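You operate a simulated robot arm through the tools that you are given. There is no shell and no other tool.

Carry out the task below with a simulated robot arm. There is one attempt and no reset: what you move stays moved.

TASK
Plug in the oxygen hose, open its valve, set oxygen to 60 percent and start ventilator one.
Fine: hose in before the valve opens; it runs with no alarm.

It is judged by the outcome, as a careful person would: the job done as asked, and still so three seconds after it is handed in. It fails if anything else is knocked over, pushed out of place, dropped, spilled or broken.

THE ROBOT
A 6-joint arm with a two-finger parallel gripper, fixed in place. Base frame: the origin is on the floor under the middle of its stand, x ahead of it, y to its left, z up. Lengths are in mm, angles in degrees, forces in N, time in s.
It reaches about 1092 mm from its shoulder. Its first joint turns from -115.0 to 115.0 degrees. Payload 3.43 kg.
The tool frame sits at the grasp point between the pads (the TCP): z along the fingers, y along the line on which they close. The tips reach 34 mm beyond it. Largest opening 128 mm; finger width 24, thickness 12; the body of the gripper, 48 by 130 mm, starts 96 mm behind the TCP.
Orientation is that of the tool frame in the base frame, as [roll, pitch, yaw] about the fixed x, y, z axes, in that order (R = Rz(yaw) Ry(pitch) Rx(roll)). With the fingers straight down and closing along the base's y, the tool's x points along the base's -x, its y along +y and its z along -z.

THE INTERFACE
- The arm moves only by the tool arm_command. Its argument "targets" is a list that holds one entry, the list of rows, each a list of 7 numbers: the gripper command, from -1 (fully open) to 1 (shut), values between in proportion, then the shift along the base's x, y, z in mm, then the turn, a rotation vector about the base's x, y, z in degrees. In form: [[[grip, dx, dy, dz, rx, ry, rz], ...]]. A call has 1 to 20 rows; each row shifts and turns the commanded pose from where the row before left it. Rows are played at 5 a second. More than 50 mm and 8.6 degrees between two rows, or a gripper value outside its range, and nothing of the call is played. A pose out of reach is approached as far as the arm can. The call stops where the force on the tool passes 40 N (or 10 N more than at its start, if that is more) or the arm is blocked; 0.2 s more then pass. Each finger travels about 108 mm/s and halts on what it meets, pressing with about 32 N; the grip force reading is that of the motor and also rises with nothing between the fingers. The clock runs only during rows and for 0.2 s after the last one: add rows that do not move to give the fingers time. It gives the time, the measured TCP pose, the force on the tool (base axes), the opening and the grip force at its end, in the units of the frame above (readings bear some noise), with the torque about the TCP (base axes, N m) and any sound that the robot's microphone picked up, and new pictures: "pictures" is both (left out), scene, wrist or none.
- Cameras (640 x 400 px; columns grow to the right, rows downward): "scene" is fixed at [51.1, -500.6, 1782.4]; the picture's right is [0.80, -0.61, 0.00], its down [-0.37, -0.48, -0.80] and it looks along [0.48, 0.63, -0.61] (base axes); focal length 252 px, centre (320, 200). "wrist" rides on the gripper at [76, -11, -160] in the tool frame; the picture's right is [0.15, 0.99, 0.00], its down [-0.88, 0.13, -0.46] and it looks along [-0.45, 0.07, 0.89] (tool axes); focal length 234 px, centre (320, 200). There is no depth. A picture from a camera that has moved, and an enlarged one, comes with that camera's place and axes in the base frame and with its lens.
- move_column(by): moves the trunk up (or, below 0, down) by that many mm; the arm rides with it, the base frame stays. It gives what a move gives, with no picture.
- enlarge(camera, box): a new picture of the part [left, top, right, bottom] of that camera's present view, enlarged. It takes no simulated time.
- hand_in(): hands the job in; it is judged then, once.

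Places have to be worked out from the pictures, the camera data and where the tool is seen. Open the gripper and draw the arm clear of the work before you hand the job in, unless the task says otherwise.

The tools are called after "Request:" by a JSON object that holds its "op" and its "data". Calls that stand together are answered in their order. arm_command: Moves the arm, as the interface text tells. Its arguments: {"type":"object","properties":{"targets":{"type":"array"},"pictures":{"type":"string","enum":["both","scene","wrist","none"]}},"required":["targets"]} The other tools are called the same way: move_column (by) moves the trunk up or down; enlarge (camera, box) takes an enlarged picture of a part of a camera's view; hand_in () hands the job in.

At the start:

```text
clock: 0.0
tcp_pos: [459.6, 115.7, 1599.4]
tcp_rot: [179.8, 0.3, -179.9]
ft_force: [-0.2, 0.2, 0.8]
ft_torque: [-0.01, 0.0, 0.02]
finger_gap: 128.0
gripper_force: 0.1
trunk travel left (down, up): [-738.0, 52.0]
```

scene: 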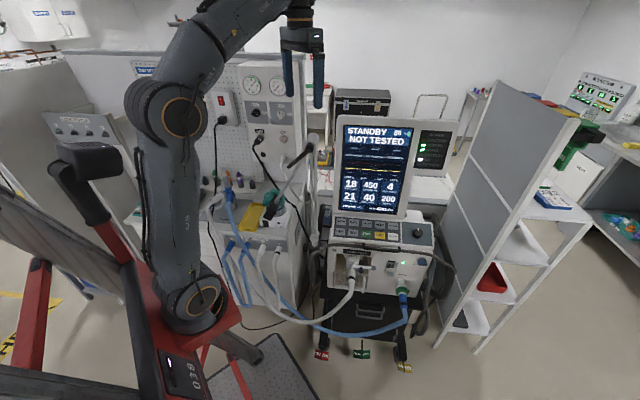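
wrist: 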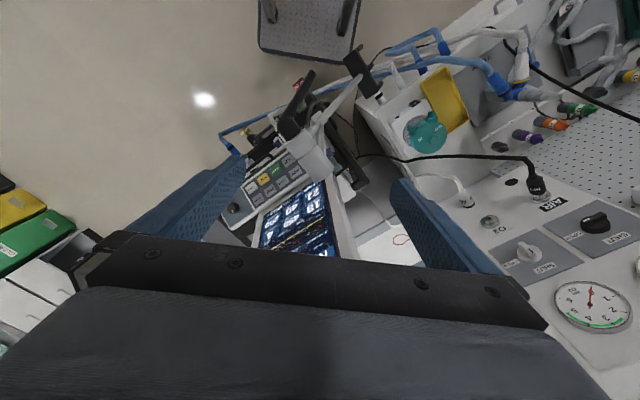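

The arm is high above the scene, with a ventilator, a gas panel and hoses visible. I start by enlarging the views to find the hose, the valve and the controls.

Request:
{"op": "enlarge", "data": {"camera": "scene", "box": [200, 50, 340, 140]}}

Request:
{"op": "enlarge", "data": {"camera": "scene", "box": [320, 110, 470, 210]}}

Request:
{"op": "enlarge", "data": {"camera": "scene", "box": [310, 200, 460, 300]}}

Request:
{"op": "enlarge", "data": {"camera": "scene", "box": [190, 130, 330, 230]}}

Request:
{"op": "enlarge", "data": {"camera": "wrist", "box": [340, 20, 640, 200]}}

Request:
{"op": "enlarge", "data": {"camera": "wrist", "box": [440, 160, 640, 340]}}

Request:
{"op": "enlarge", "data": {"camera": "wrist", "box": [200, 60, 400, 260]}}

```text
4.44 times, centred on (270, 95) of scene
camera zoom: at [51.1, -500.6, 1782.4], right [0.8, -0.61, 0.0], down [-0.37, -0.48, -0.8], along [0.48, 0.63, -0.61], focal length 1121 px, centre (542, 667)
```

zoom: 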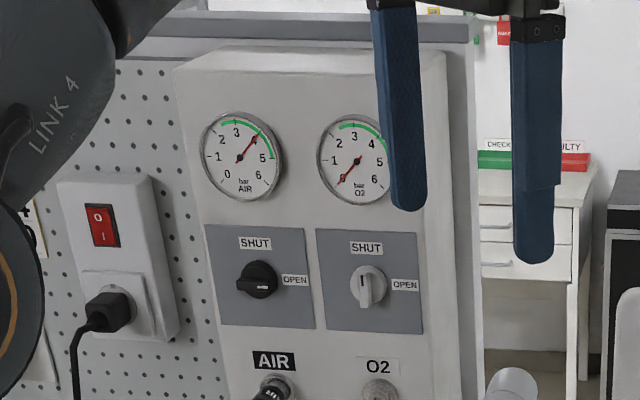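

```text
4.00 times, centred on (395, 160) of scene
camera zoom: at [51.1, -500.6, 1782.4], right [0.8, -0.61, 0.0], down [-0.37, -0.48, -0.8], along [0.48, 0.63, -0.61], focal length 1009 px, centre (20, 360)
```

zoom: 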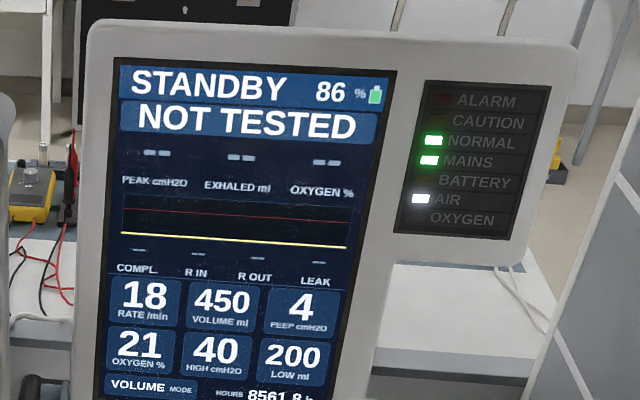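

```text
4.00 times, centred on (385, 250) of scene
camera zoom: at [51.1, -500.6, 1782.4], right [0.8, -0.61, 0.0], down [-0.37, -0.48, -0.8], along [0.48, 0.63, -0.61], focal length 1009 px, centre (60, 0)
```

zoom: 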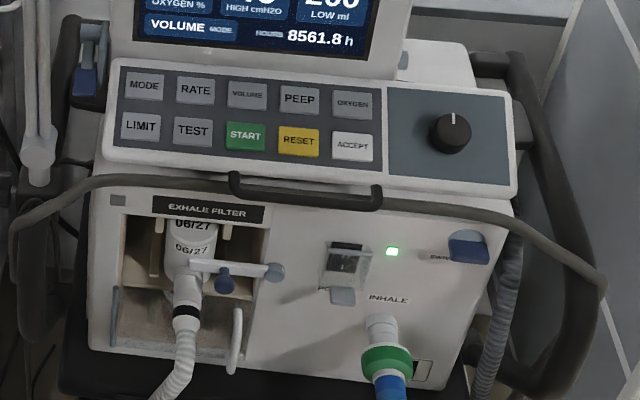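

```text
4.00 times, centred on (260, 180) of scene
camera zoom: at [51.1, -500.6, 1782.4], right [0.8, -0.61, 0.0], down [-0.37, -0.48, -0.8], along [0.48, 0.63, -0.61], focal length 1009 px, centre (560, 280)
```

zoom: 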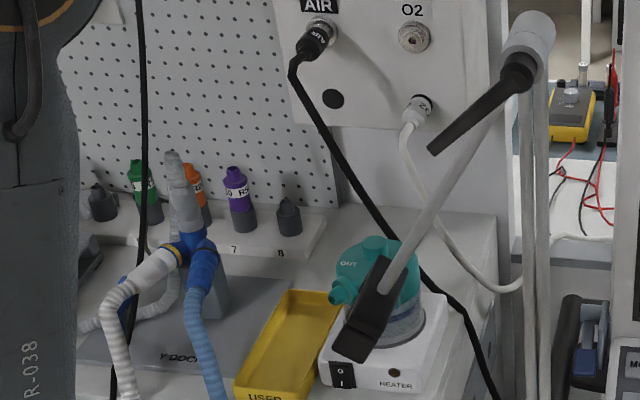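

```text
2.13 times, centred on (490, 110) of wrist
camera zoom: at [383.6, 103.3, 1759.2], right [-0.15, 0.99, 0.0], down [0.88, 0.13, 0.46], along [0.46, 0.07, -0.89], focal length 500 px, centre (-43, 392)
```

zoom: 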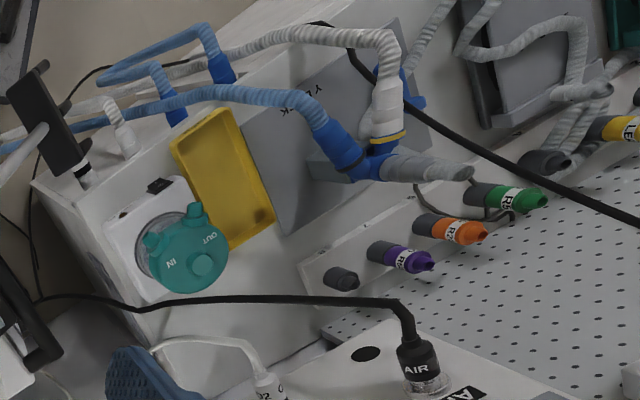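

```text
2.22 times, centred on (540, 250) of wrist
camera zoom: at [383.6, 103.3, 1759.2], right [-0.15, 0.99, 0.0], down [0.88, 0.13, 0.46], along [0.46, 0.07, -0.89], focal length 520 px, centre (-169, 89)
```

zoom: 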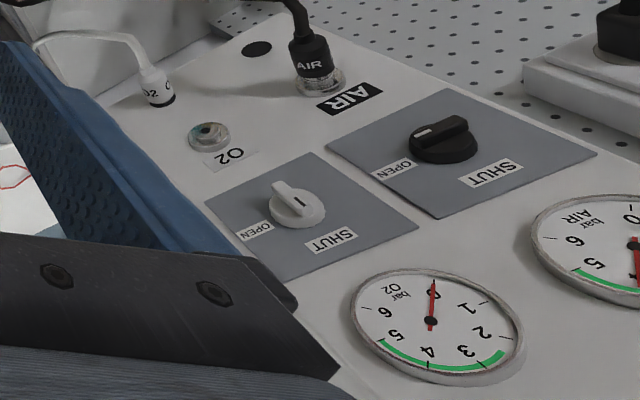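

```text
2.00 times, centred on (300, 160) of wrist
camera zoom: at [383.6, 103.3, 1759.2], right [-0.15, 0.99, 0.0], down [0.88, 0.13, 0.46], along [0.46, 0.07, -0.89], focal length 468 px, centre (360, 280)
```

zoom: 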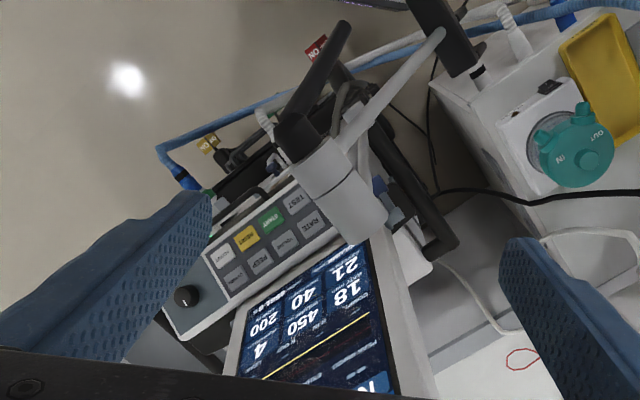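

The O2 plug is parked below an empty O2 outlet, the valve is shut, and the ventilator reads STANDBY / NOT TESTED. I look at the rest of the scene for labels and other units.

Request:
{"op": "enlarge", "data": {"camera": "scene", "box": [540, 50, 640, 220]}}

Request:
{"op": "enlarge", "data": {"camera": "scene", "box": [300, 280, 460, 390]}}

Request:
{"op": "enlarge", "data": {"camera": "scene", "box": [40, 90, 150, 170]}}

Request:
{"op": "enlarge", "data": {"camera": "scene", "box": [430, 200, 540, 350]}}

Request:
{"op": "enlarge", "data": {"camera": "scene", "box": [200, 190, 330, 320]}}

Request:
{"op": "enlarge", "data": {"camera": "scene", "box": [300, 60, 440, 130]}}

Request:
{"op": "enlarge", "data": {"camera": "scene", "box": [0, 0, 200, 100]}}

Request:
{"op": "enlarge", "data": {"camera": "scene", "box": [240, 110, 310, 150]}}

```text
2.35 times, centred on (590, 135) of scene
camera zoom: at [51.1, -500.6, 1782.4], right [0.8, -0.61, 0.0], down [-0.37, -0.48, -0.8], along [0.48, 0.63, -0.61], focal length 593 px, centre (-315, 353)
```

zoom: 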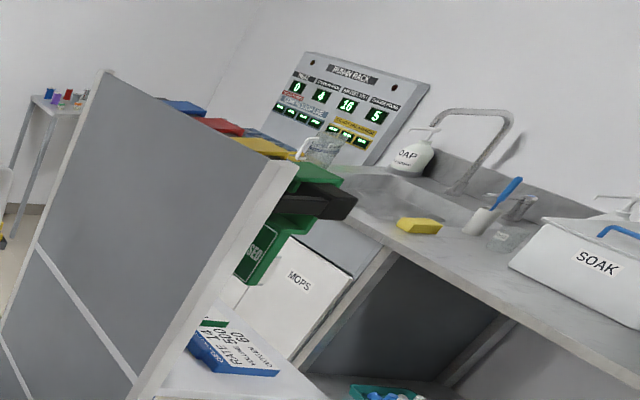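

```text
3.64 times, centred on (380, 335) of scene
camera zoom: at [51.1, -500.6, 1782.4], right [0.8, -0.61, 0.0], down [-0.37, -0.48, -0.8], along [0.48, 0.63, -0.61], focal length 917 px, centre (102, -291)
```

zoom: 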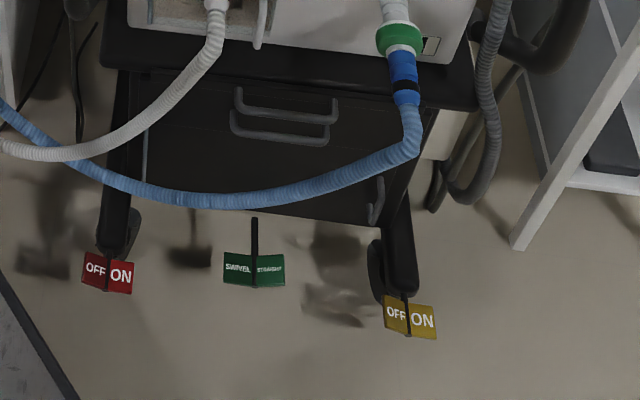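

```text
5.00 times, centred on (95, 130) of scene
camera zoom: at [51.1, -500.6, 1782.4], right [0.8, -0.61, 0.0], down [-0.37, -0.48, -0.8], along [0.48, 0.63, -0.61], focal length 1261 px, centre (1445, 550)
```

zoom: 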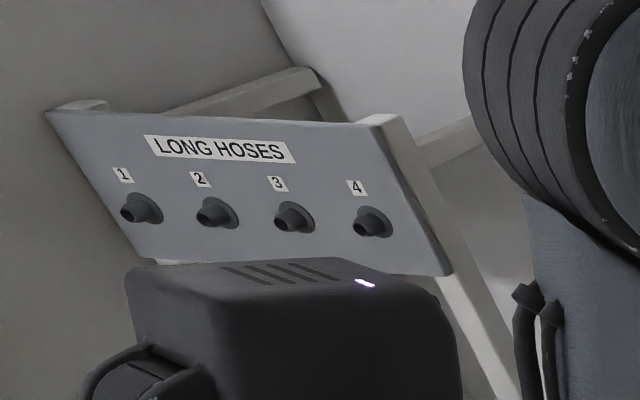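

```text
2.67 times, centred on (485, 275) of scene
camera zoom: at [51.1, -500.6, 1782.4], right [0.8, -0.61, 0.0], down [-0.37, -0.48, -0.8], along [0.48, 0.63, -0.61], focal length 672 px, centre (-120, 0)
```

zoom: 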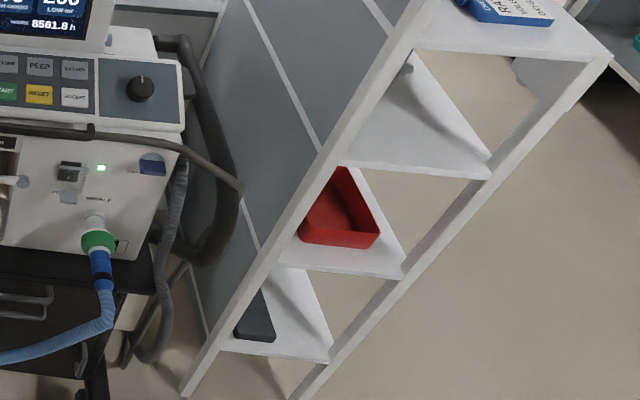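

```text
3.08 times, centred on (265, 255) of scene
camera zoom: at [51.1, -500.6, 1782.4], right [0.8, -0.61, 0.0], down [-0.37, -0.48, -0.8], along [0.48, 0.63, -0.61], focal length 776 px, centre (489, 31)
```

zoom: 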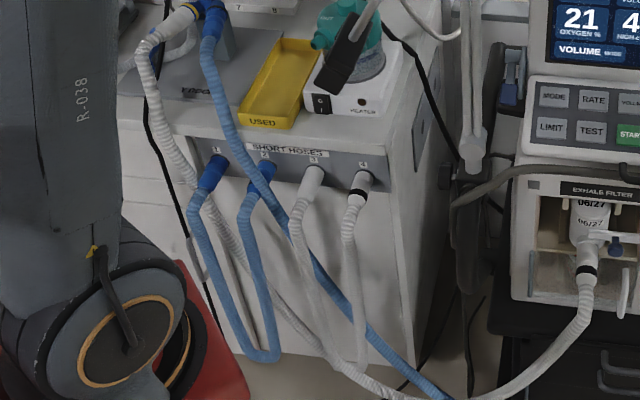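

```text
4.57 times, centred on (370, 95) of scene
camera zoom: at [51.1, -500.6, 1782.4], right [0.8, -0.61, 0.0], down [-0.37, -0.48, -0.8], along [0.48, 0.63, -0.61], focal length 1153 px, centre (91, 680)
```

zoom: 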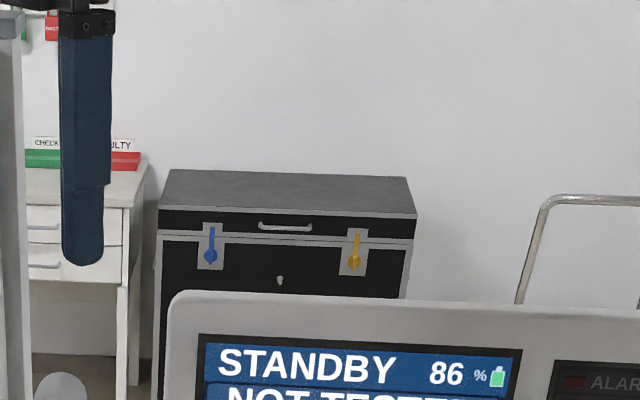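

```text
3.20 times, centred on (100, 50) of scene
camera zoom: at [51.1, -500.6, 1782.4], right [0.8, -0.61, 0.0], down [-0.37, -0.48, -0.8], along [0.48, 0.63, -0.61], focal length 807 px, centre (1024, 680)
```

zoom: 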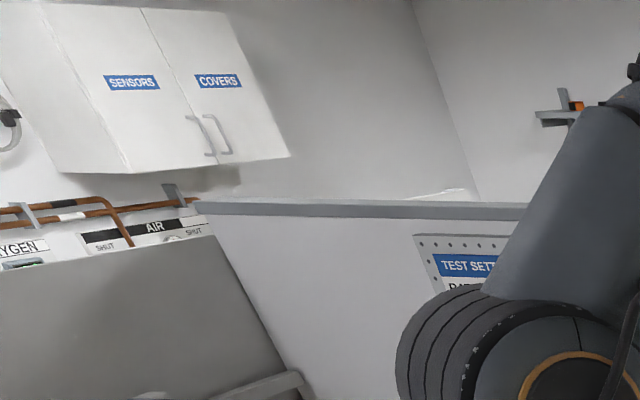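

```text
9.14 times, centred on (275, 130) of scene
camera zoom: at [51.1, -500.6, 1782.4], right [0.8, -0.61, 0.0], down [-0.37, -0.48, -0.8], along [0.48, 0.63, -0.61], focal length 2306 px, centre (731, 840)
```

zoom: 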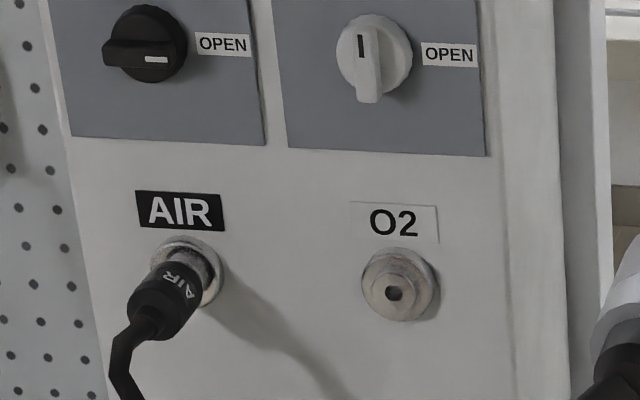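

I triangulate these places from the two cameras:

- O2 outlet at about (649, 601, 1230)
- Parked O2 plug at about (640, 588, 1136)
- O2 valve at about (645, 598, 1363)
- START at about (685, -3, 996)
- Dial at about (842, -147, 1020)

The gas panel's inward normal is about 43° in yaw. A hanger arm with its head near (481, 111, 1447) sits below the gripper, so I stay high and swing left to face the gas panel.

Request:
{"op": "arm_command", "data": {"targets": [[[-1, -15, 41, 0, 0, 0, 7.13], [-1, -15, 41, 0, 0, 0, 7.13], [-1, -15, 41, 0, 0, 0, 7.13], [-1, -15, 41, 0, 0, 0, 7.13], [-1, -15, 41, 0, 0, 0, 7.13], [-1, -15, 41, 0, 0, 0, 7.13], [-1, 0, 0, 0, 0, 0, 0]]]}}

```text
clock: 1.6
tcp_pos: [368.9, 360.2, 1588.2]
tcp_rot: [179.9, 0.7, -137.0]
ft_force: [0.9, 1.0, 0.0]
ft_torque: [0.02, -0.03, -0.01]
finger_gap: 128.1
gripper_force: 0.1
out of reach, approached as far as the arm can: row 4, 5, 6
trunk travel left (down, up): [-738.0, 52.0]
camera wrist: at [319.4, 298.3, 1747.4], right [-0.78, 0.62, 0.0], down [0.55, 0.69, 0.47], along [0.29, 0.36, -0.88], focal length 234 px, centre (320, 200)
```

scene: 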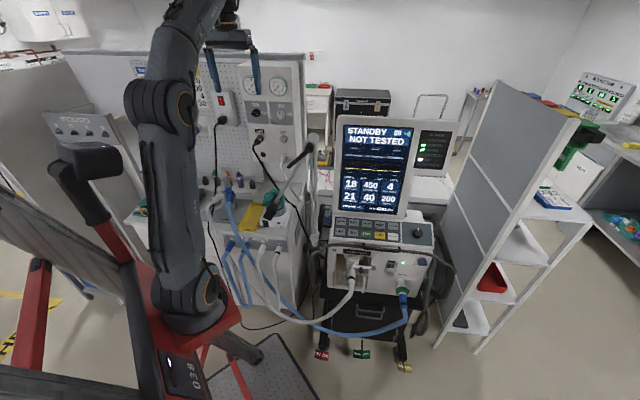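
wrist: 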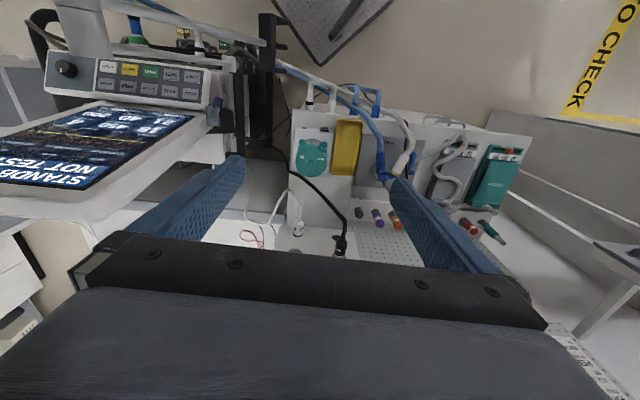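

The pose was slightly out of reach at this height, so I lower the arm and tilt the tool forward to face the gas panel, still about 290 mm away from it.

Request:
{"op": "arm_command", "data": {"targets": [[[-1, 10, 7, -35, 4.82, -5.21, 0], [-1, 10, 7, -35, 4.82, -5.21, 0], [-1, 10, 7, -35, 4.82, -5.21, 0], [-1, 10, 7, -35, 4.82, -5.21, 0], [-1, 10, 7, -35, 4.82, -5.21, 0], [-1, 10, 7, -35, 4.82, -5.21, 0], [-1, 10, 7, -35, 4.82, -5.21, 0], [-1, 0, 0, 0, 0, 0, 0]]]}}

```text
clock: 3.4
tcp_pos: [437.7, 407.6, 1342.1]
tcp_rot: [-180.0, 50.1, -137.0]
ft_force: [1.3, 0.2, -0.4]
ft_torque: [0.01, -0.01, -0.04]
finger_gap: 128.1
gripper_force: 0.0
trunk travel left (down, up): [-738.0, 52.0]
camera wrist: at [319.9, 282.1, 1386.5], right [-0.74, 0.66, -0.11], down [0.07, 0.24, 0.97], along [0.67, 0.71, -0.23], focal length 234 px, centre (320, 200)
```

scene: 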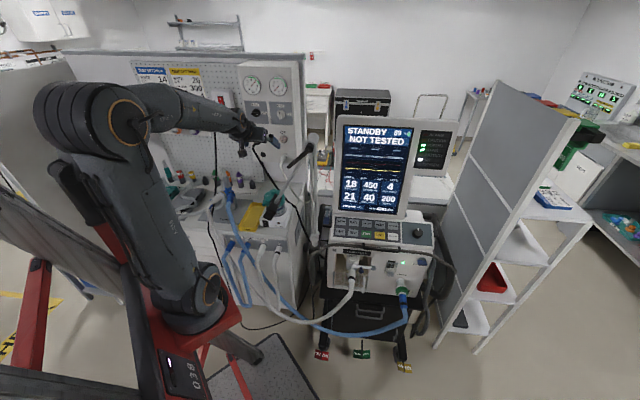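
wrist: 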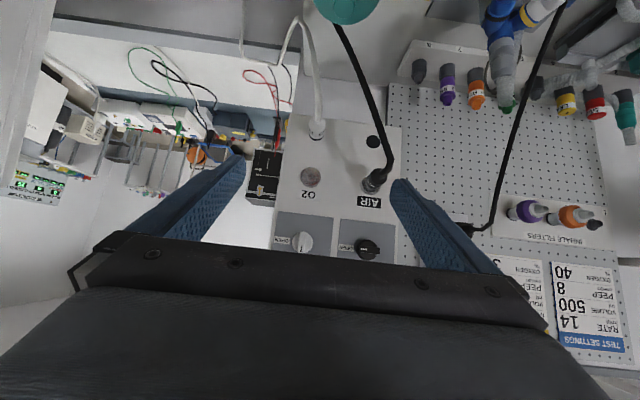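

The boards on the pegboard are now visible. I read them and look closely at the gas panel.

Request:
{"op": "enlarge", "data": {"camera": "wrist", "box": [480, 240, 640, 370]}}

Request:
{"op": "enlarge", "data": {"camera": "wrist", "box": [250, 60, 430, 270]}}

Request:
{"op": "enlarge", "data": {"camera": "scene", "box": [120, 50, 230, 130]}}

Request:
{"op": "enlarge", "data": {"camera": "scene", "box": [230, 60, 330, 190]}}

Request:
{"op": "enlarge", "data": {"camera": "wrist", "box": [0, 150, 120, 240]}}

```text
3.08 times, centred on (560, 305) of wrist
camera zoom: at [319.9, 282.1, 1386.5], right [-0.74, 0.66, -0.11], down [0.07, 0.24, 0.97], along [0.67, 0.71, -0.23], focal length 720 px, centre (-418, -123)
```

zoom: 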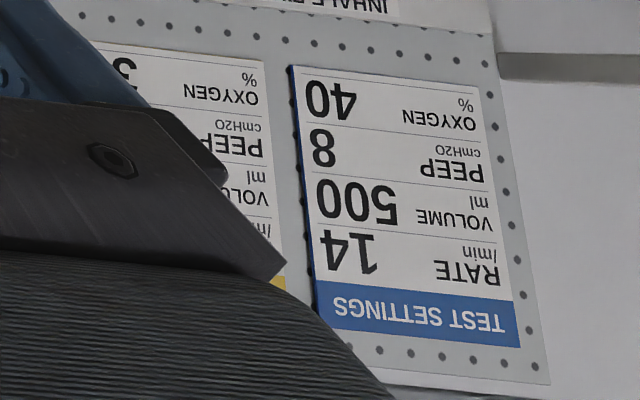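

```text
1.90 times, centred on (340, 165) of wrist
camera zoom: at [319.9, 282.1, 1386.5], right [-0.74, 0.66, -0.11], down [0.07, 0.24, 0.97], along [0.67, 0.71, -0.23], focal length 446 px, centre (282, 267)
```

zoom: 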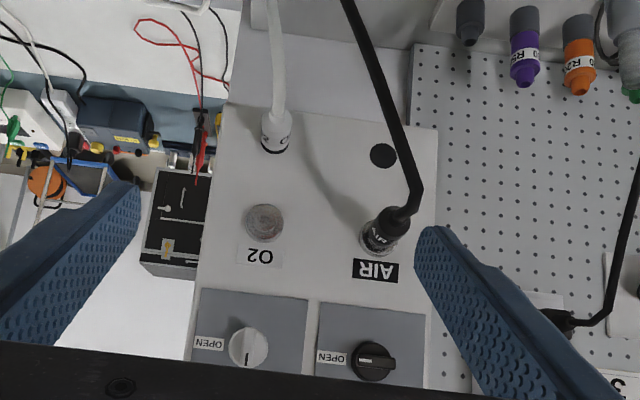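

```text
5.00 times, centred on (175, 90) of scene
camera zoom: at [51.1, -500.6, 1782.4], right [0.8, -0.61, 0.0], down [-0.37, -0.48, -0.8], along [0.48, 0.63, -0.61], focal length 1261 px, centre (1045, 750)
```

zoom: 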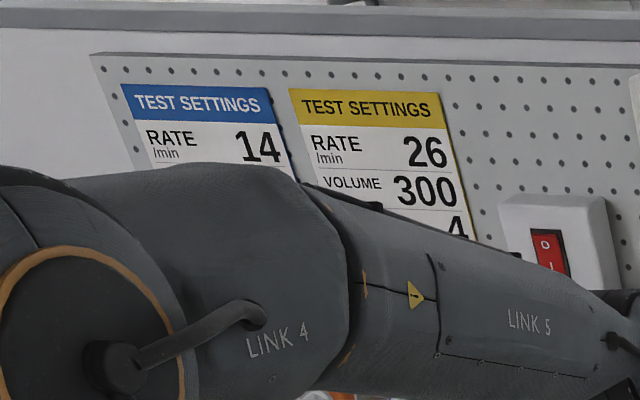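

```text
3.08 times, centred on (280, 125) of scene
camera zoom: at [51.1, -500.6, 1782.4], right [0.8, -0.61, 0.0], down [-0.37, -0.48, -0.8], along [0.48, 0.63, -0.61], focal length 776 px, centre (443, 431)
```

zoom: 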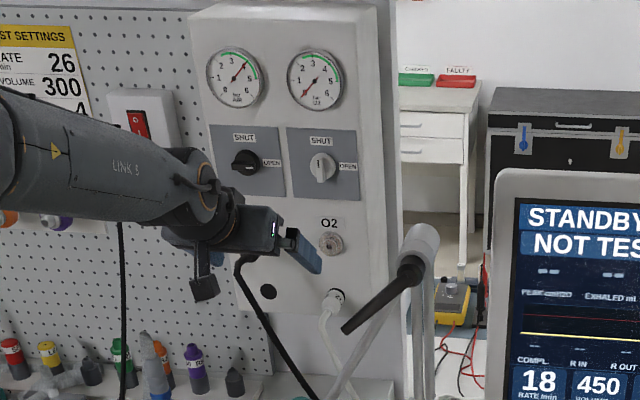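

```text
4.44 times, centred on (60, 195) of wrist
camera zoom: at [319.9, 282.1, 1386.5], right [-0.74, 0.66, -0.11], down [0.07, 0.24, 0.97], along [0.67, 0.71, -0.23], focal length 1041 px, centre (1476, 222)
```

zoom: 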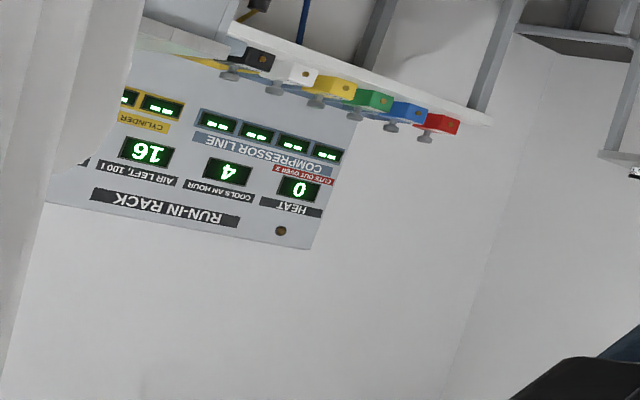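

I now have the O2 column lying on the plane through the robot's base axis. The plug body sits at about z 1140, sticking out of the panel plane, which is about 890 mm along the normal. I go to a pre-grasp pose about 100 mm back along the tool with the gripper half closed.

Request:
{"op": "arm_command", "data": {"targets": [[[0, 25, 23, -27.6, 0, 0, 0], [0, 25, 23, -27.6, 0, 0, 0], [0, 25, 23, -27.6, 0, 0, 0], [0, 25, 23, -27.6, 0, 0, 0], [0, 25, 23, -27.6, 0, 0, 0], [0, 0, 0, 0, 0, 0, 0]]]}}

```text
clock: 4.8
tcp_pos: [565.2, 524.8, 1201.7]
tcp_rot: [179.9, 50.0, -137.1]
ft_force: [-0.6, 0.7, -0.1]
ft_torque: [-0.02, -0.01, -0.02]
finger_gap: 64.0
gripper_force: 0.1
trunk travel left (down, up): [-738.0, 52.0]
camera wrist: at [446.9, 398.2, 1245.5], right [-0.74, 0.66, -0.11], down [0.07, 0.24, 0.97], along [0.67, 0.71, -0.23], focal length 234 px, centre (320, 200)
```

scene: 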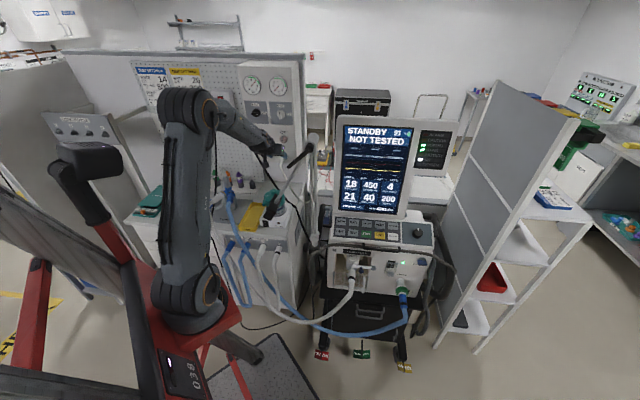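
wrist: 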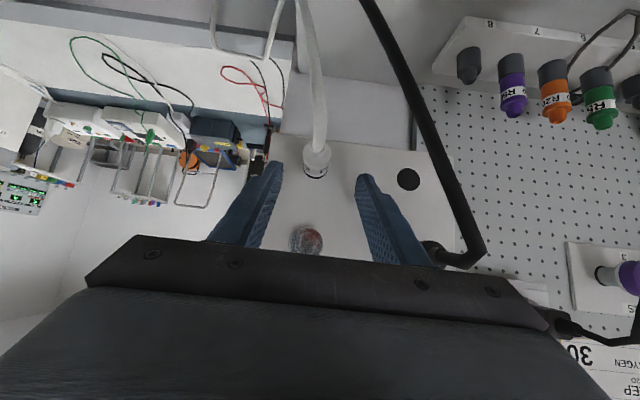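

The plug is visible between the fingertips, and the AIR hose is about 80 mm to the left at that height. I enlarge the view to get the plug's exact axis.

Request:
{"op": "enlarge", "data": {"camera": "wrist", "box": [240, 80, 440, 260]}}

Request:
{"op": "enlarge", "data": {"camera": "scene", "box": [250, 100, 330, 190]}}

```text
2.22 times, centred on (340, 170) of wrist
camera zoom: at [446.9, 398.2, 1245.5], right [-0.74, 0.66, -0.11], down [0.07, 0.24, 0.97], along [0.67, 0.71, -0.23], focal length 520 px, centre (276, 267)
```

zoom: 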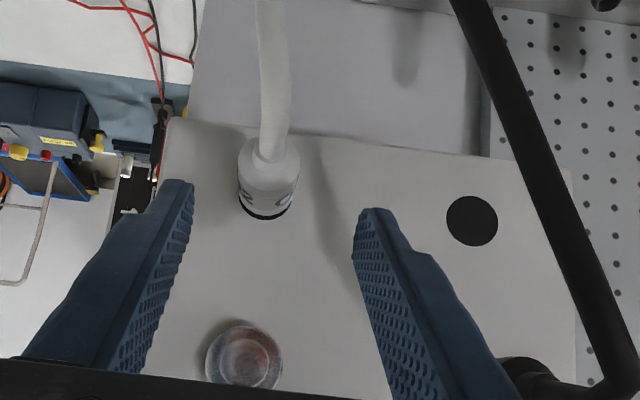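

```text
4.44 times, centred on (290, 145) of scene
camera zoom: at [51.1, -500.6, 1782.4], right [0.8, -0.61, 0.0], down [-0.37, -0.48, -0.8], along [0.48, 0.63, -0.61], focal length 1121 px, centre (453, 444)
```

zoom: 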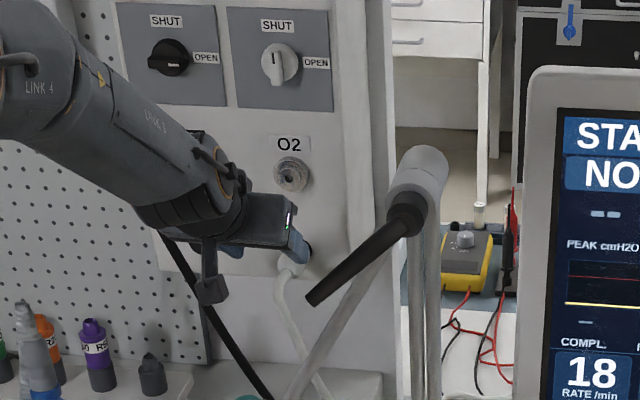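

I measure the plug axis about 4–5 mm to the right of the tool axis, at z about 1138, with a heading near 45°. I move about 60 % of the way in with a small yaw correction and then check.

Request:
{"op": "arm_command", "data": {"targets": [[[0, 12, 9, -13, 0, 0, 0.75], [0, 12, 9, -13, 0, 0, 0.75], [0, 8, 6, -12, 0, 0, 0], [0, 0, 0, 0, 0, 0, 0]]], "pictures": "wrist"}}

Request:
{"op": "enlarge", "data": {"camera": "wrist", "box": [240, 80, 440, 260]}}

```text
clock: 5.8
tcp_pos: [595.4, 546.7, 1166.4]
tcp_rot: [180.0, 50.0, -135.6]
ft_force: [1.0, -0.1, 0.3]
ft_torque: [0.0, 0.02, -0.03]
finger_gap: 64.1
gripper_force: 0.1
trunk travel left (down, up): [-738.0, 52.0]
camera wrist: at [480.3, 418.1, 1210.1], right [-0.76, 0.64, -0.11], down [0.06, 0.24, 0.97], along [0.65, 0.73, -0.23], focal length 234 px, centre (320, 200)
```

wrist: 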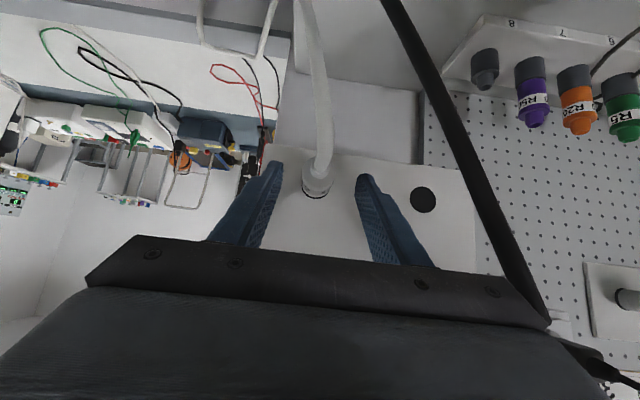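

```text
2.22 times, centred on (340, 170) of wrist
camera zoom: at [480.3, 418.1, 1210.1], right [-0.76, 0.64, -0.11], down [0.06, 0.24, 0.97], along [0.65, 0.73, -0.23], focal length 520 px, centre (276, 267)
```

zoom: 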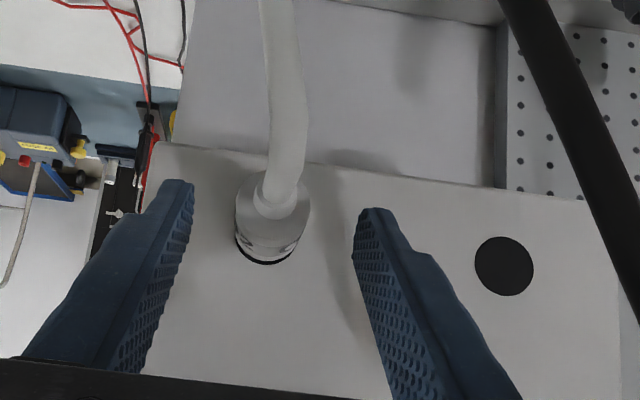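

The plug body spans roughly d 834–879 at z 1138, diameter about 30 mm. I steepen the tool to 35° from vertical so the tips clear the panel and outlet rim, then move onto the plug.

Request:
{"op": "arm_command", "data": {"targets": [[[0, 0, 0, 0, -5.25, 5.36, 0], [0, 0, 0, 0, -5.25, 5.36, 0], [0, 14, 13, -14, 0, 0, 0], [0, 14, 13, -14.4, 0, 0, 0], [0, 0, 0, 0, 0, 0, 0]]]}}

Request:
{"op": "enlarge", "data": {"camera": "wrist", "box": [220, 80, 420, 260]}}

Request:
{"op": "enlarge", "data": {"camera": "scene", "box": [230, 70, 330, 180]}}

```text
clock: 7.0
tcp_pos: [618.2, 581.8, 1136.8]
tcp_rot: [178.2, 39.1, -135.4]
ft_force: [-0.4, -0.1, 0.4]
ft_torque: [0.01, 0.02, 0.01]
finger_gap: 63.9
gripper_force: 0.2
out of reach, approached as far as the arm can: row 1
trunk travel left (down, up): [-738.0, 52.0]
camera wrist: at [516.7, 457.2, 1213.9], right [-0.79, 0.61, -0.07], down [0.2, 0.36, 0.91], along [0.58, 0.71, -0.41], focal length 234 px, centre (320, 200)
```

scene: 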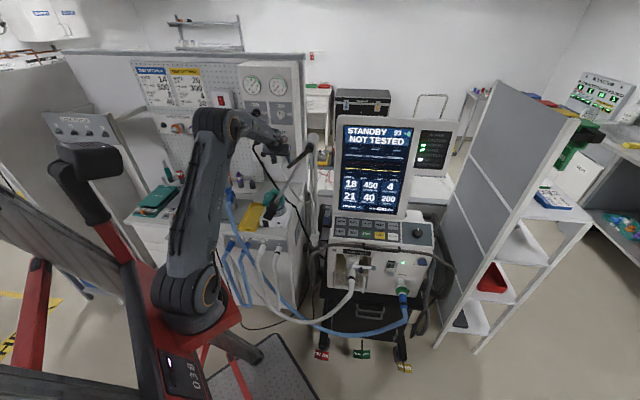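
wrist: 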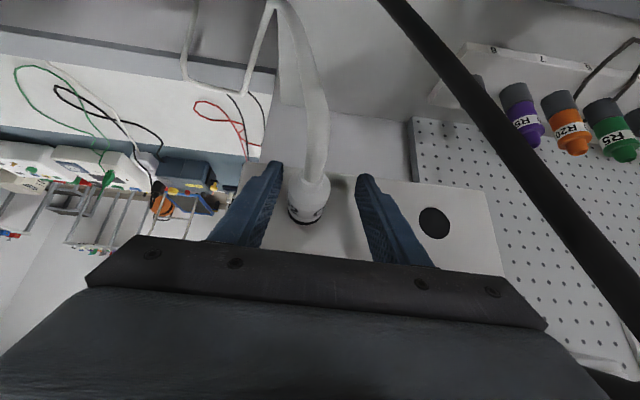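

```text
2.22 times, centred on (320, 170) of wrist
camera zoom: at [516.7, 457.2, 1213.9], right [-0.79, 0.61, -0.07], down [0.2, 0.36, 0.91], along [0.58, 0.71, -0.41], focal length 520 px, centre (320, 267)
```

zoom: 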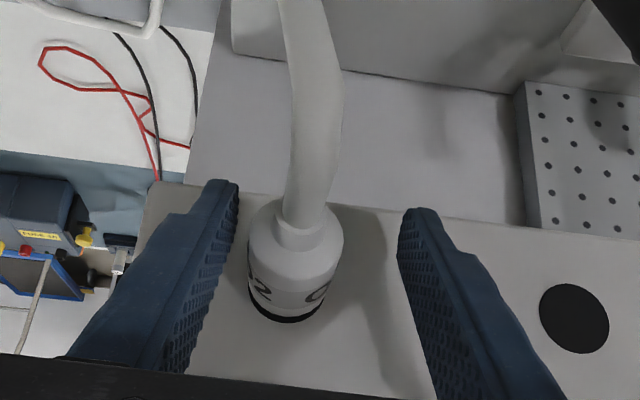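

```text
3.64 times, centred on (280, 125) of scene
camera zoom: at [51.1, -500.6, 1782.4], right [0.8, -0.61, 0.0], down [-0.37, -0.48, -0.8], along [0.48, 0.63, -0.61], focal length 917 px, centre (466, 473)
```

zoom: 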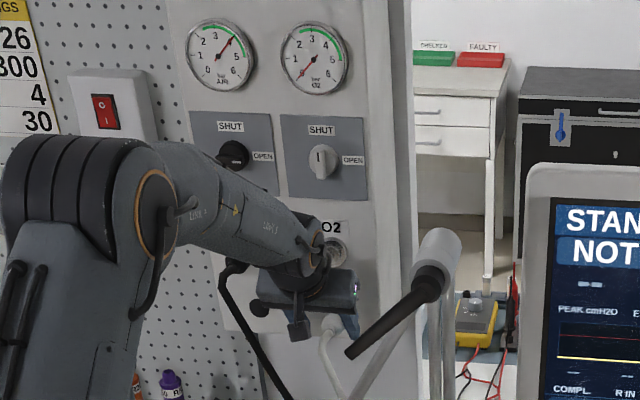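

The achieved pose differs from the commanded one by a few millimetres and nothing is touched. I let it settle and read the pose again.

Request:
{"op": "arm_command", "data": {"targets": [[[0, 0, 0, 0, 0, 0, 0], [0, 0, 0, 0, 0, 0, 0]]], "pictures": "none"}}

```text
clock: 7.6
tcp_pos: [619.2, 580.8, 1138.2]
tcp_rot: [178.2, 39.2, -135.4]
ft_force: [0.1, -0.3, 0.1]
ft_torque: [-0.03, 0.02, -0.01]
finger_gap: 63.8
gripper_force: 0.0
trunk travel left (down, up): [-738.0, 52.0]
```

The pose is stable, but the tool centre is about 9 mm left of the plug axis. I shift right by that much before closing.

Request:
{"op": "arm_command", "data": {"targets": [[[0, 3.2, -3.2, 0, 0, 0, 0], [0, 3.1, -3.2, 0, 0, 0, 0], [0, 0, 0, 0, 0, 0, 0]]], "pictures": "wrist"}}

Request:
{"op": "enlarge", "data": {"camera": "wrist", "box": [220, 80, 420, 260]}}

```text
clock: 8.4
tcp_pos: [623.2, 574.4, 1138.7]
tcp_rot: [178.2, 39.0, -135.4]
ft_force: [0.2, 0.0, 0.6]
ft_torque: [-0.01, -0.01, 0.02]
finger_gap: 64.4
gripper_force: 0.0
trunk travel left (down, up): [-738.0, 52.0]
camera wrist: at [522.3, 450.2, 1214.7], right [-0.79, 0.61, -0.07], down [0.2, 0.36, 0.91], along [0.58, 0.71, -0.41], focal length 234 px, centre (320, 200)
```

wrist: 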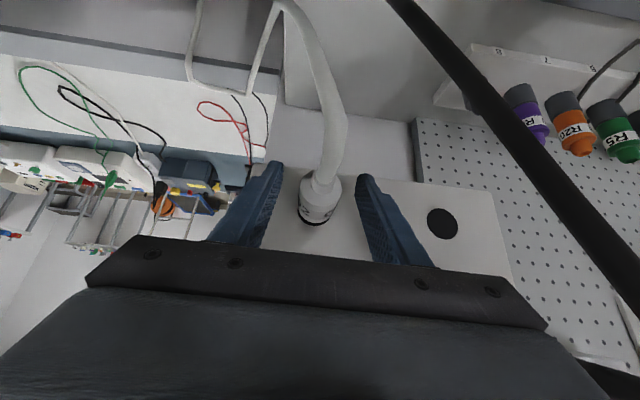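

```text
2.22 times, centred on (320, 170) of wrist
camera zoom: at [522.3, 450.2, 1214.7], right [-0.79, 0.61, -0.07], down [0.2, 0.36, 0.91], along [0.58, 0.71, -0.41], focal length 520 px, centre (320, 267)
```

zoom: 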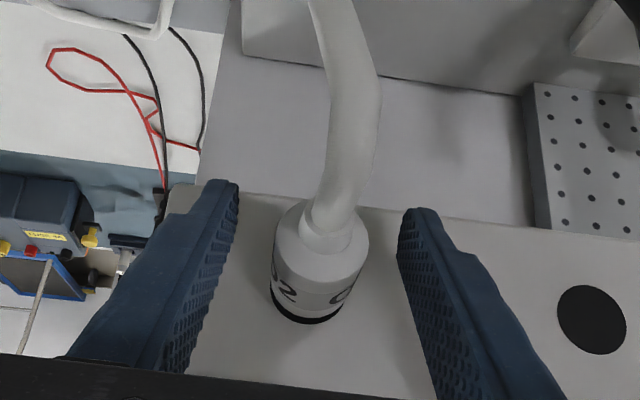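

The plug is centred between the pads at the TCP, so I close on it.

Request:
{"op": "arm_command", "data": {"targets": [[[1, 0, 0, 0, 0, 0, 0], [1, 0, 0, 0, 0, 0, 0], [1, 0, 0, 0, 0, 0, 0], [1, 0, 0, 0, 0, 0, 0]]], "pictures": "wrist"}}

Request:
{"op": "enlarge", "data": {"camera": "wrist", "box": [220, 80, 420, 260]}}

```text
clock: 9.4
tcp_pos: [624.1, 573.5, 1138.7]
tcp_rot: [178.2, 39.0, -135.4]
ft_force: [-1.7, -0.7, -0.3]
ft_torque: [0.0, 0.11, -0.55]
finger_gap: 31.0
gripper_force: 31.8
trunk travel left (down, up): [-738.0, 52.0]
camera wrist: at [522.2, 450.2, 1214.6], right [-0.79, 0.61, -0.07], down [0.2, 0.36, 0.91], along [0.58, 0.71, -0.41], focal length 234 px, centre (320, 200)
```

wrist: 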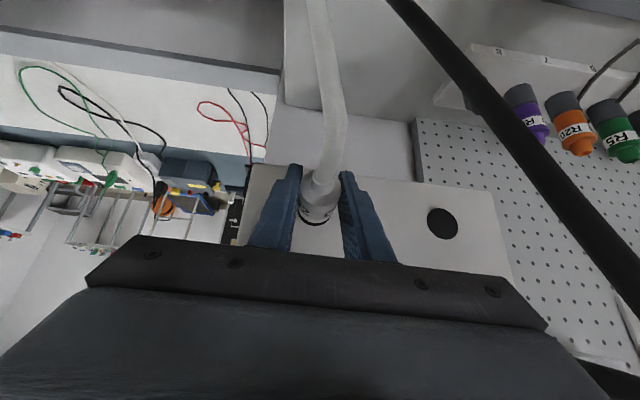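

```text
2.22 times, centred on (320, 170) of wrist
camera zoom: at [522.2, 450.2, 1214.6], right [-0.79, 0.61, -0.07], down [0.2, 0.36, 0.91], along [0.58, 0.71, -0.41], focal length 520 px, centre (320, 267)
```

zoom: 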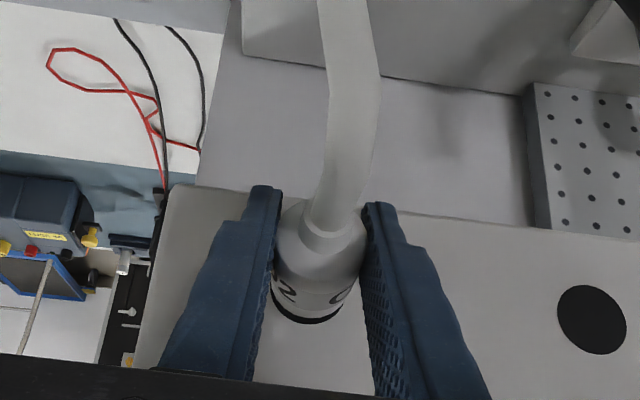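

The plug is gripped (gap 31 mm, 32 N). I now pull it straight out along the panel normal.

Request:
{"op": "arm_command", "data": {"targets": [[[1, -3.6, -3.5, 0, 0, 0, 0], [1, -3.6, -3.5, 0, 0, 0, 0], [1, -3.6, -3.5, 0, 0, 0, 0], [1, -3.6, -3.5, 0, 0, 0, 0], [1, -3.6, -3.5, 0, 0, 0, 0], [1, -3.6, -3.5, 0, 0, 0, 0], [1, -3.6, -3.5, 0, 0, 0, 0], [1, -3.6, -3.5, 0, 0, 0, 0]]]}}

Request:
{"op": "enlarge", "data": {"camera": "wrist", "box": [220, 80, 420, 260]}}

```text
clock: 11.2
tcp_pos: [594.9, 546.2, 1138.8]
tcp_rot: [178.2, 39.0, -135.4]
ft_force: [0.0, -0.7, 0.3]
ft_torque: [-0.05, 0.04, 0.0]
finger_gap: 30.6
gripper_force: 32.0
trunk travel left (down, up): [-738.0, 52.0]
camera wrist: at [493.2, 421.2, 1215.1], right [-0.79, 0.61, -0.07], down [0.2, 0.36, 0.91], along [0.58, 0.71, -0.41], focal length 234 px, centre (320, 200)
```

scene: 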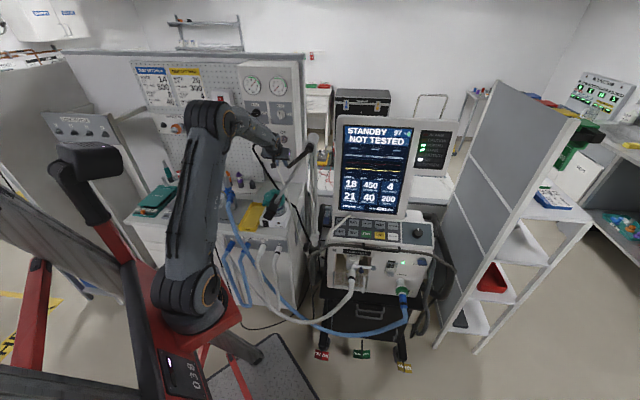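
wrist: 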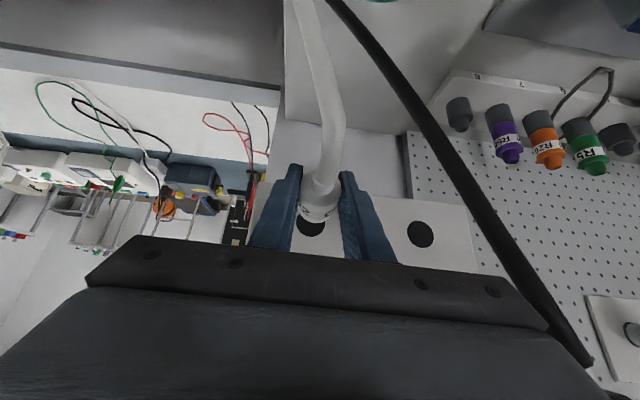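

```text
2.22 times, centred on (320, 170) of wrist
camera zoom: at [493.2, 421.2, 1215.1], right [-0.79, 0.61, -0.07], down [0.2, 0.36, 0.91], along [0.58, 0.71, -0.41], focal length 520 px, centre (320, 267)
```

zoom: 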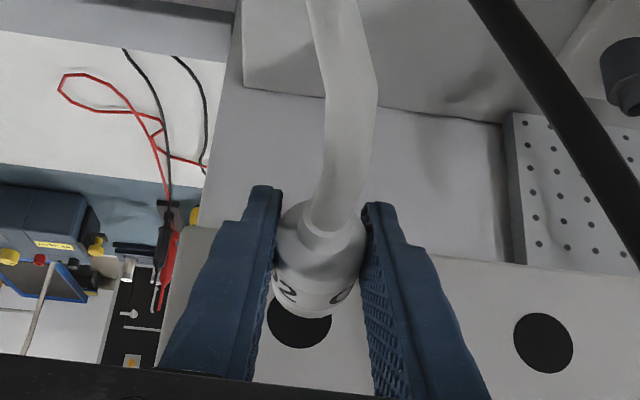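

The plug is out, revealing the parking hole at about (649, 599, 1138), with the panel front at about d 883. I back off another 15 mm and lift 90 mm towards the outlet height.

Request:
{"op": "arm_command", "data": {"targets": [[[1, -10.6, -10.6, 0, 0, 0, 0], [1, 0, 0, 22.5, 0, 0, 0], [1, 0, 0, 22.5, 0, 0, 0], [1, 0, 0, 22.5, 0, 0, 0], [1, 0, 0, 22.5, 0, 0, 0], [1, 0, 0, 0, 0, 0, 0]]]}}

Request:
{"op": "enlarge", "data": {"camera": "wrist", "box": [220, 80, 420, 260]}}

Request:
{"op": "enlarge", "data": {"camera": "scene", "box": [230, 70, 330, 180]}}

```text
clock: 12.6
tcp_pos: [585.0, 534.6, 1227.5]
tcp_rot: [178.1, 39.0, -135.5]
ft_force: [-0.1, -1.0, -1.1]
ft_torque: [-0.01, 0.02, 0.02]
finger_gap: 30.7
gripper_force: 32.0
trunk travel left (down, up): [-738.0, 52.0]
camera wrist: at [483.9, 410.9, 1303.3], right [-0.79, 0.61, -0.07], down [0.2, 0.36, 0.91], along [0.58, 0.71, -0.41], focal length 234 px, centre (320, 200)
```

scene: 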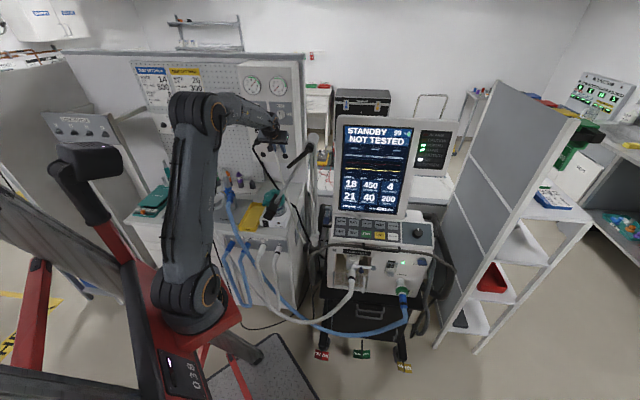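
wrist: 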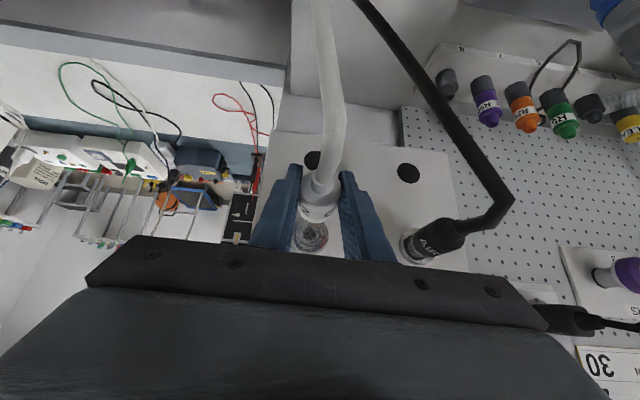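

```text
2.22 times, centred on (320, 170) of wrist
camera zoom: at [483.9, 410.9, 1303.3], right [-0.79, 0.61, -0.07], down [0.2, 0.36, 0.91], along [0.58, 0.71, -0.41], focal length 520 px, centre (320, 267)
```

zoom: 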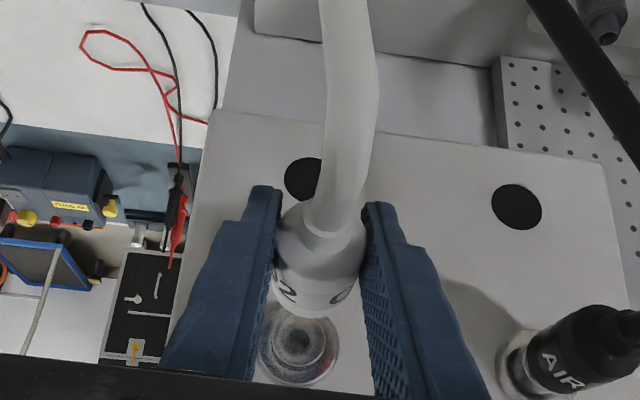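

```text
3.64 times, centred on (280, 125) of scene
camera zoom: at [51.1, -500.6, 1782.4], right [0.8, -0.61, 0.0], down [-0.37, -0.48, -0.8], along [0.48, 0.63, -0.61], focal length 917 px, centre (466, 473)
```

zoom: 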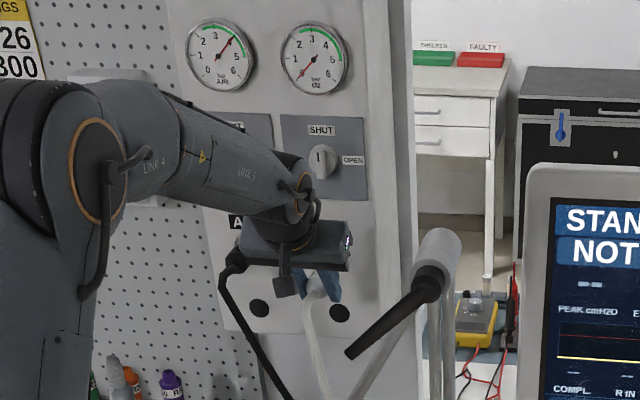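

The plug now hangs just in front of the O2 outlet. I enlarge it further to measure the alignment between the plug axis and the outlet bore.

Request:
{"op": "enlarge", "data": {"camera": "wrist", "box": [270, 190, 350, 250]}}

Request:
{"op": "enlarge", "data": {"camera": "wrist", "box": [370, 190, 470, 270]}}

Request:
{"op": "enlarge", "data": {"camera": "scene", "box": [270, 110, 330, 160]}}

```text
6.67 times, centred on (310, 220) of wrist
camera zoom: at [483.9, 410.9, 1303.3], right [-0.79, 0.61, -0.07], down [0.2, 0.36, 0.91], along [0.58, 0.71, -0.41], focal length 1561 px, centre (387, 67)
```

zoom: 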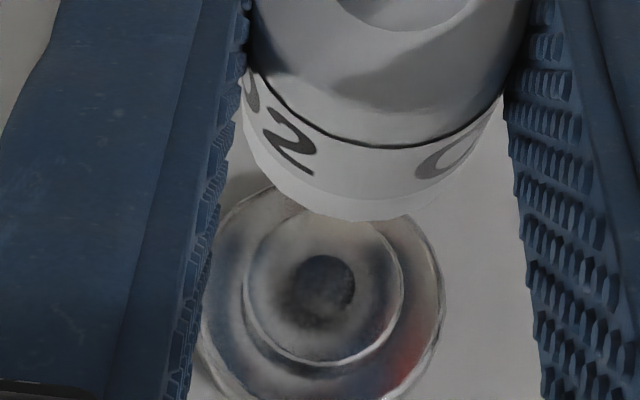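

```text
5.00 times, centred on (420, 230) of wrist
camera zoom: at [483.9, 410.9, 1303.3], right [-0.79, 0.61, -0.07], down [0.2, 0.36, 0.91], along [0.58, 0.71, -0.41], focal length 1171 px, centre (-180, 50)
```

zoom: 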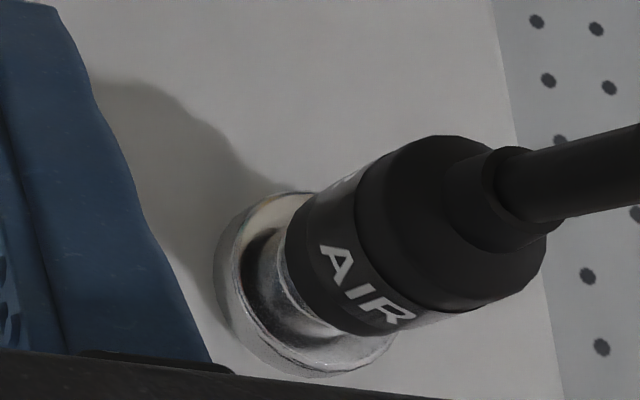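

```text
8.00 times, centred on (300, 135) of scene
camera zoom: at [51.1, -500.6, 1782.4], right [0.8, -0.61, 0.0], down [-0.37, -0.48, -0.8], along [0.48, 0.63, -0.61], focal length 2017 px, centre (480, 720)
```

zoom: 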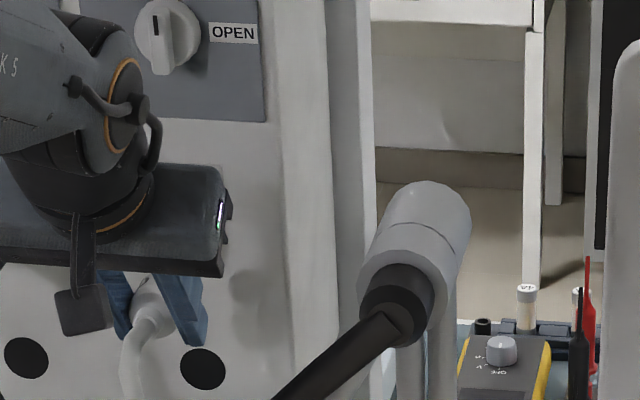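

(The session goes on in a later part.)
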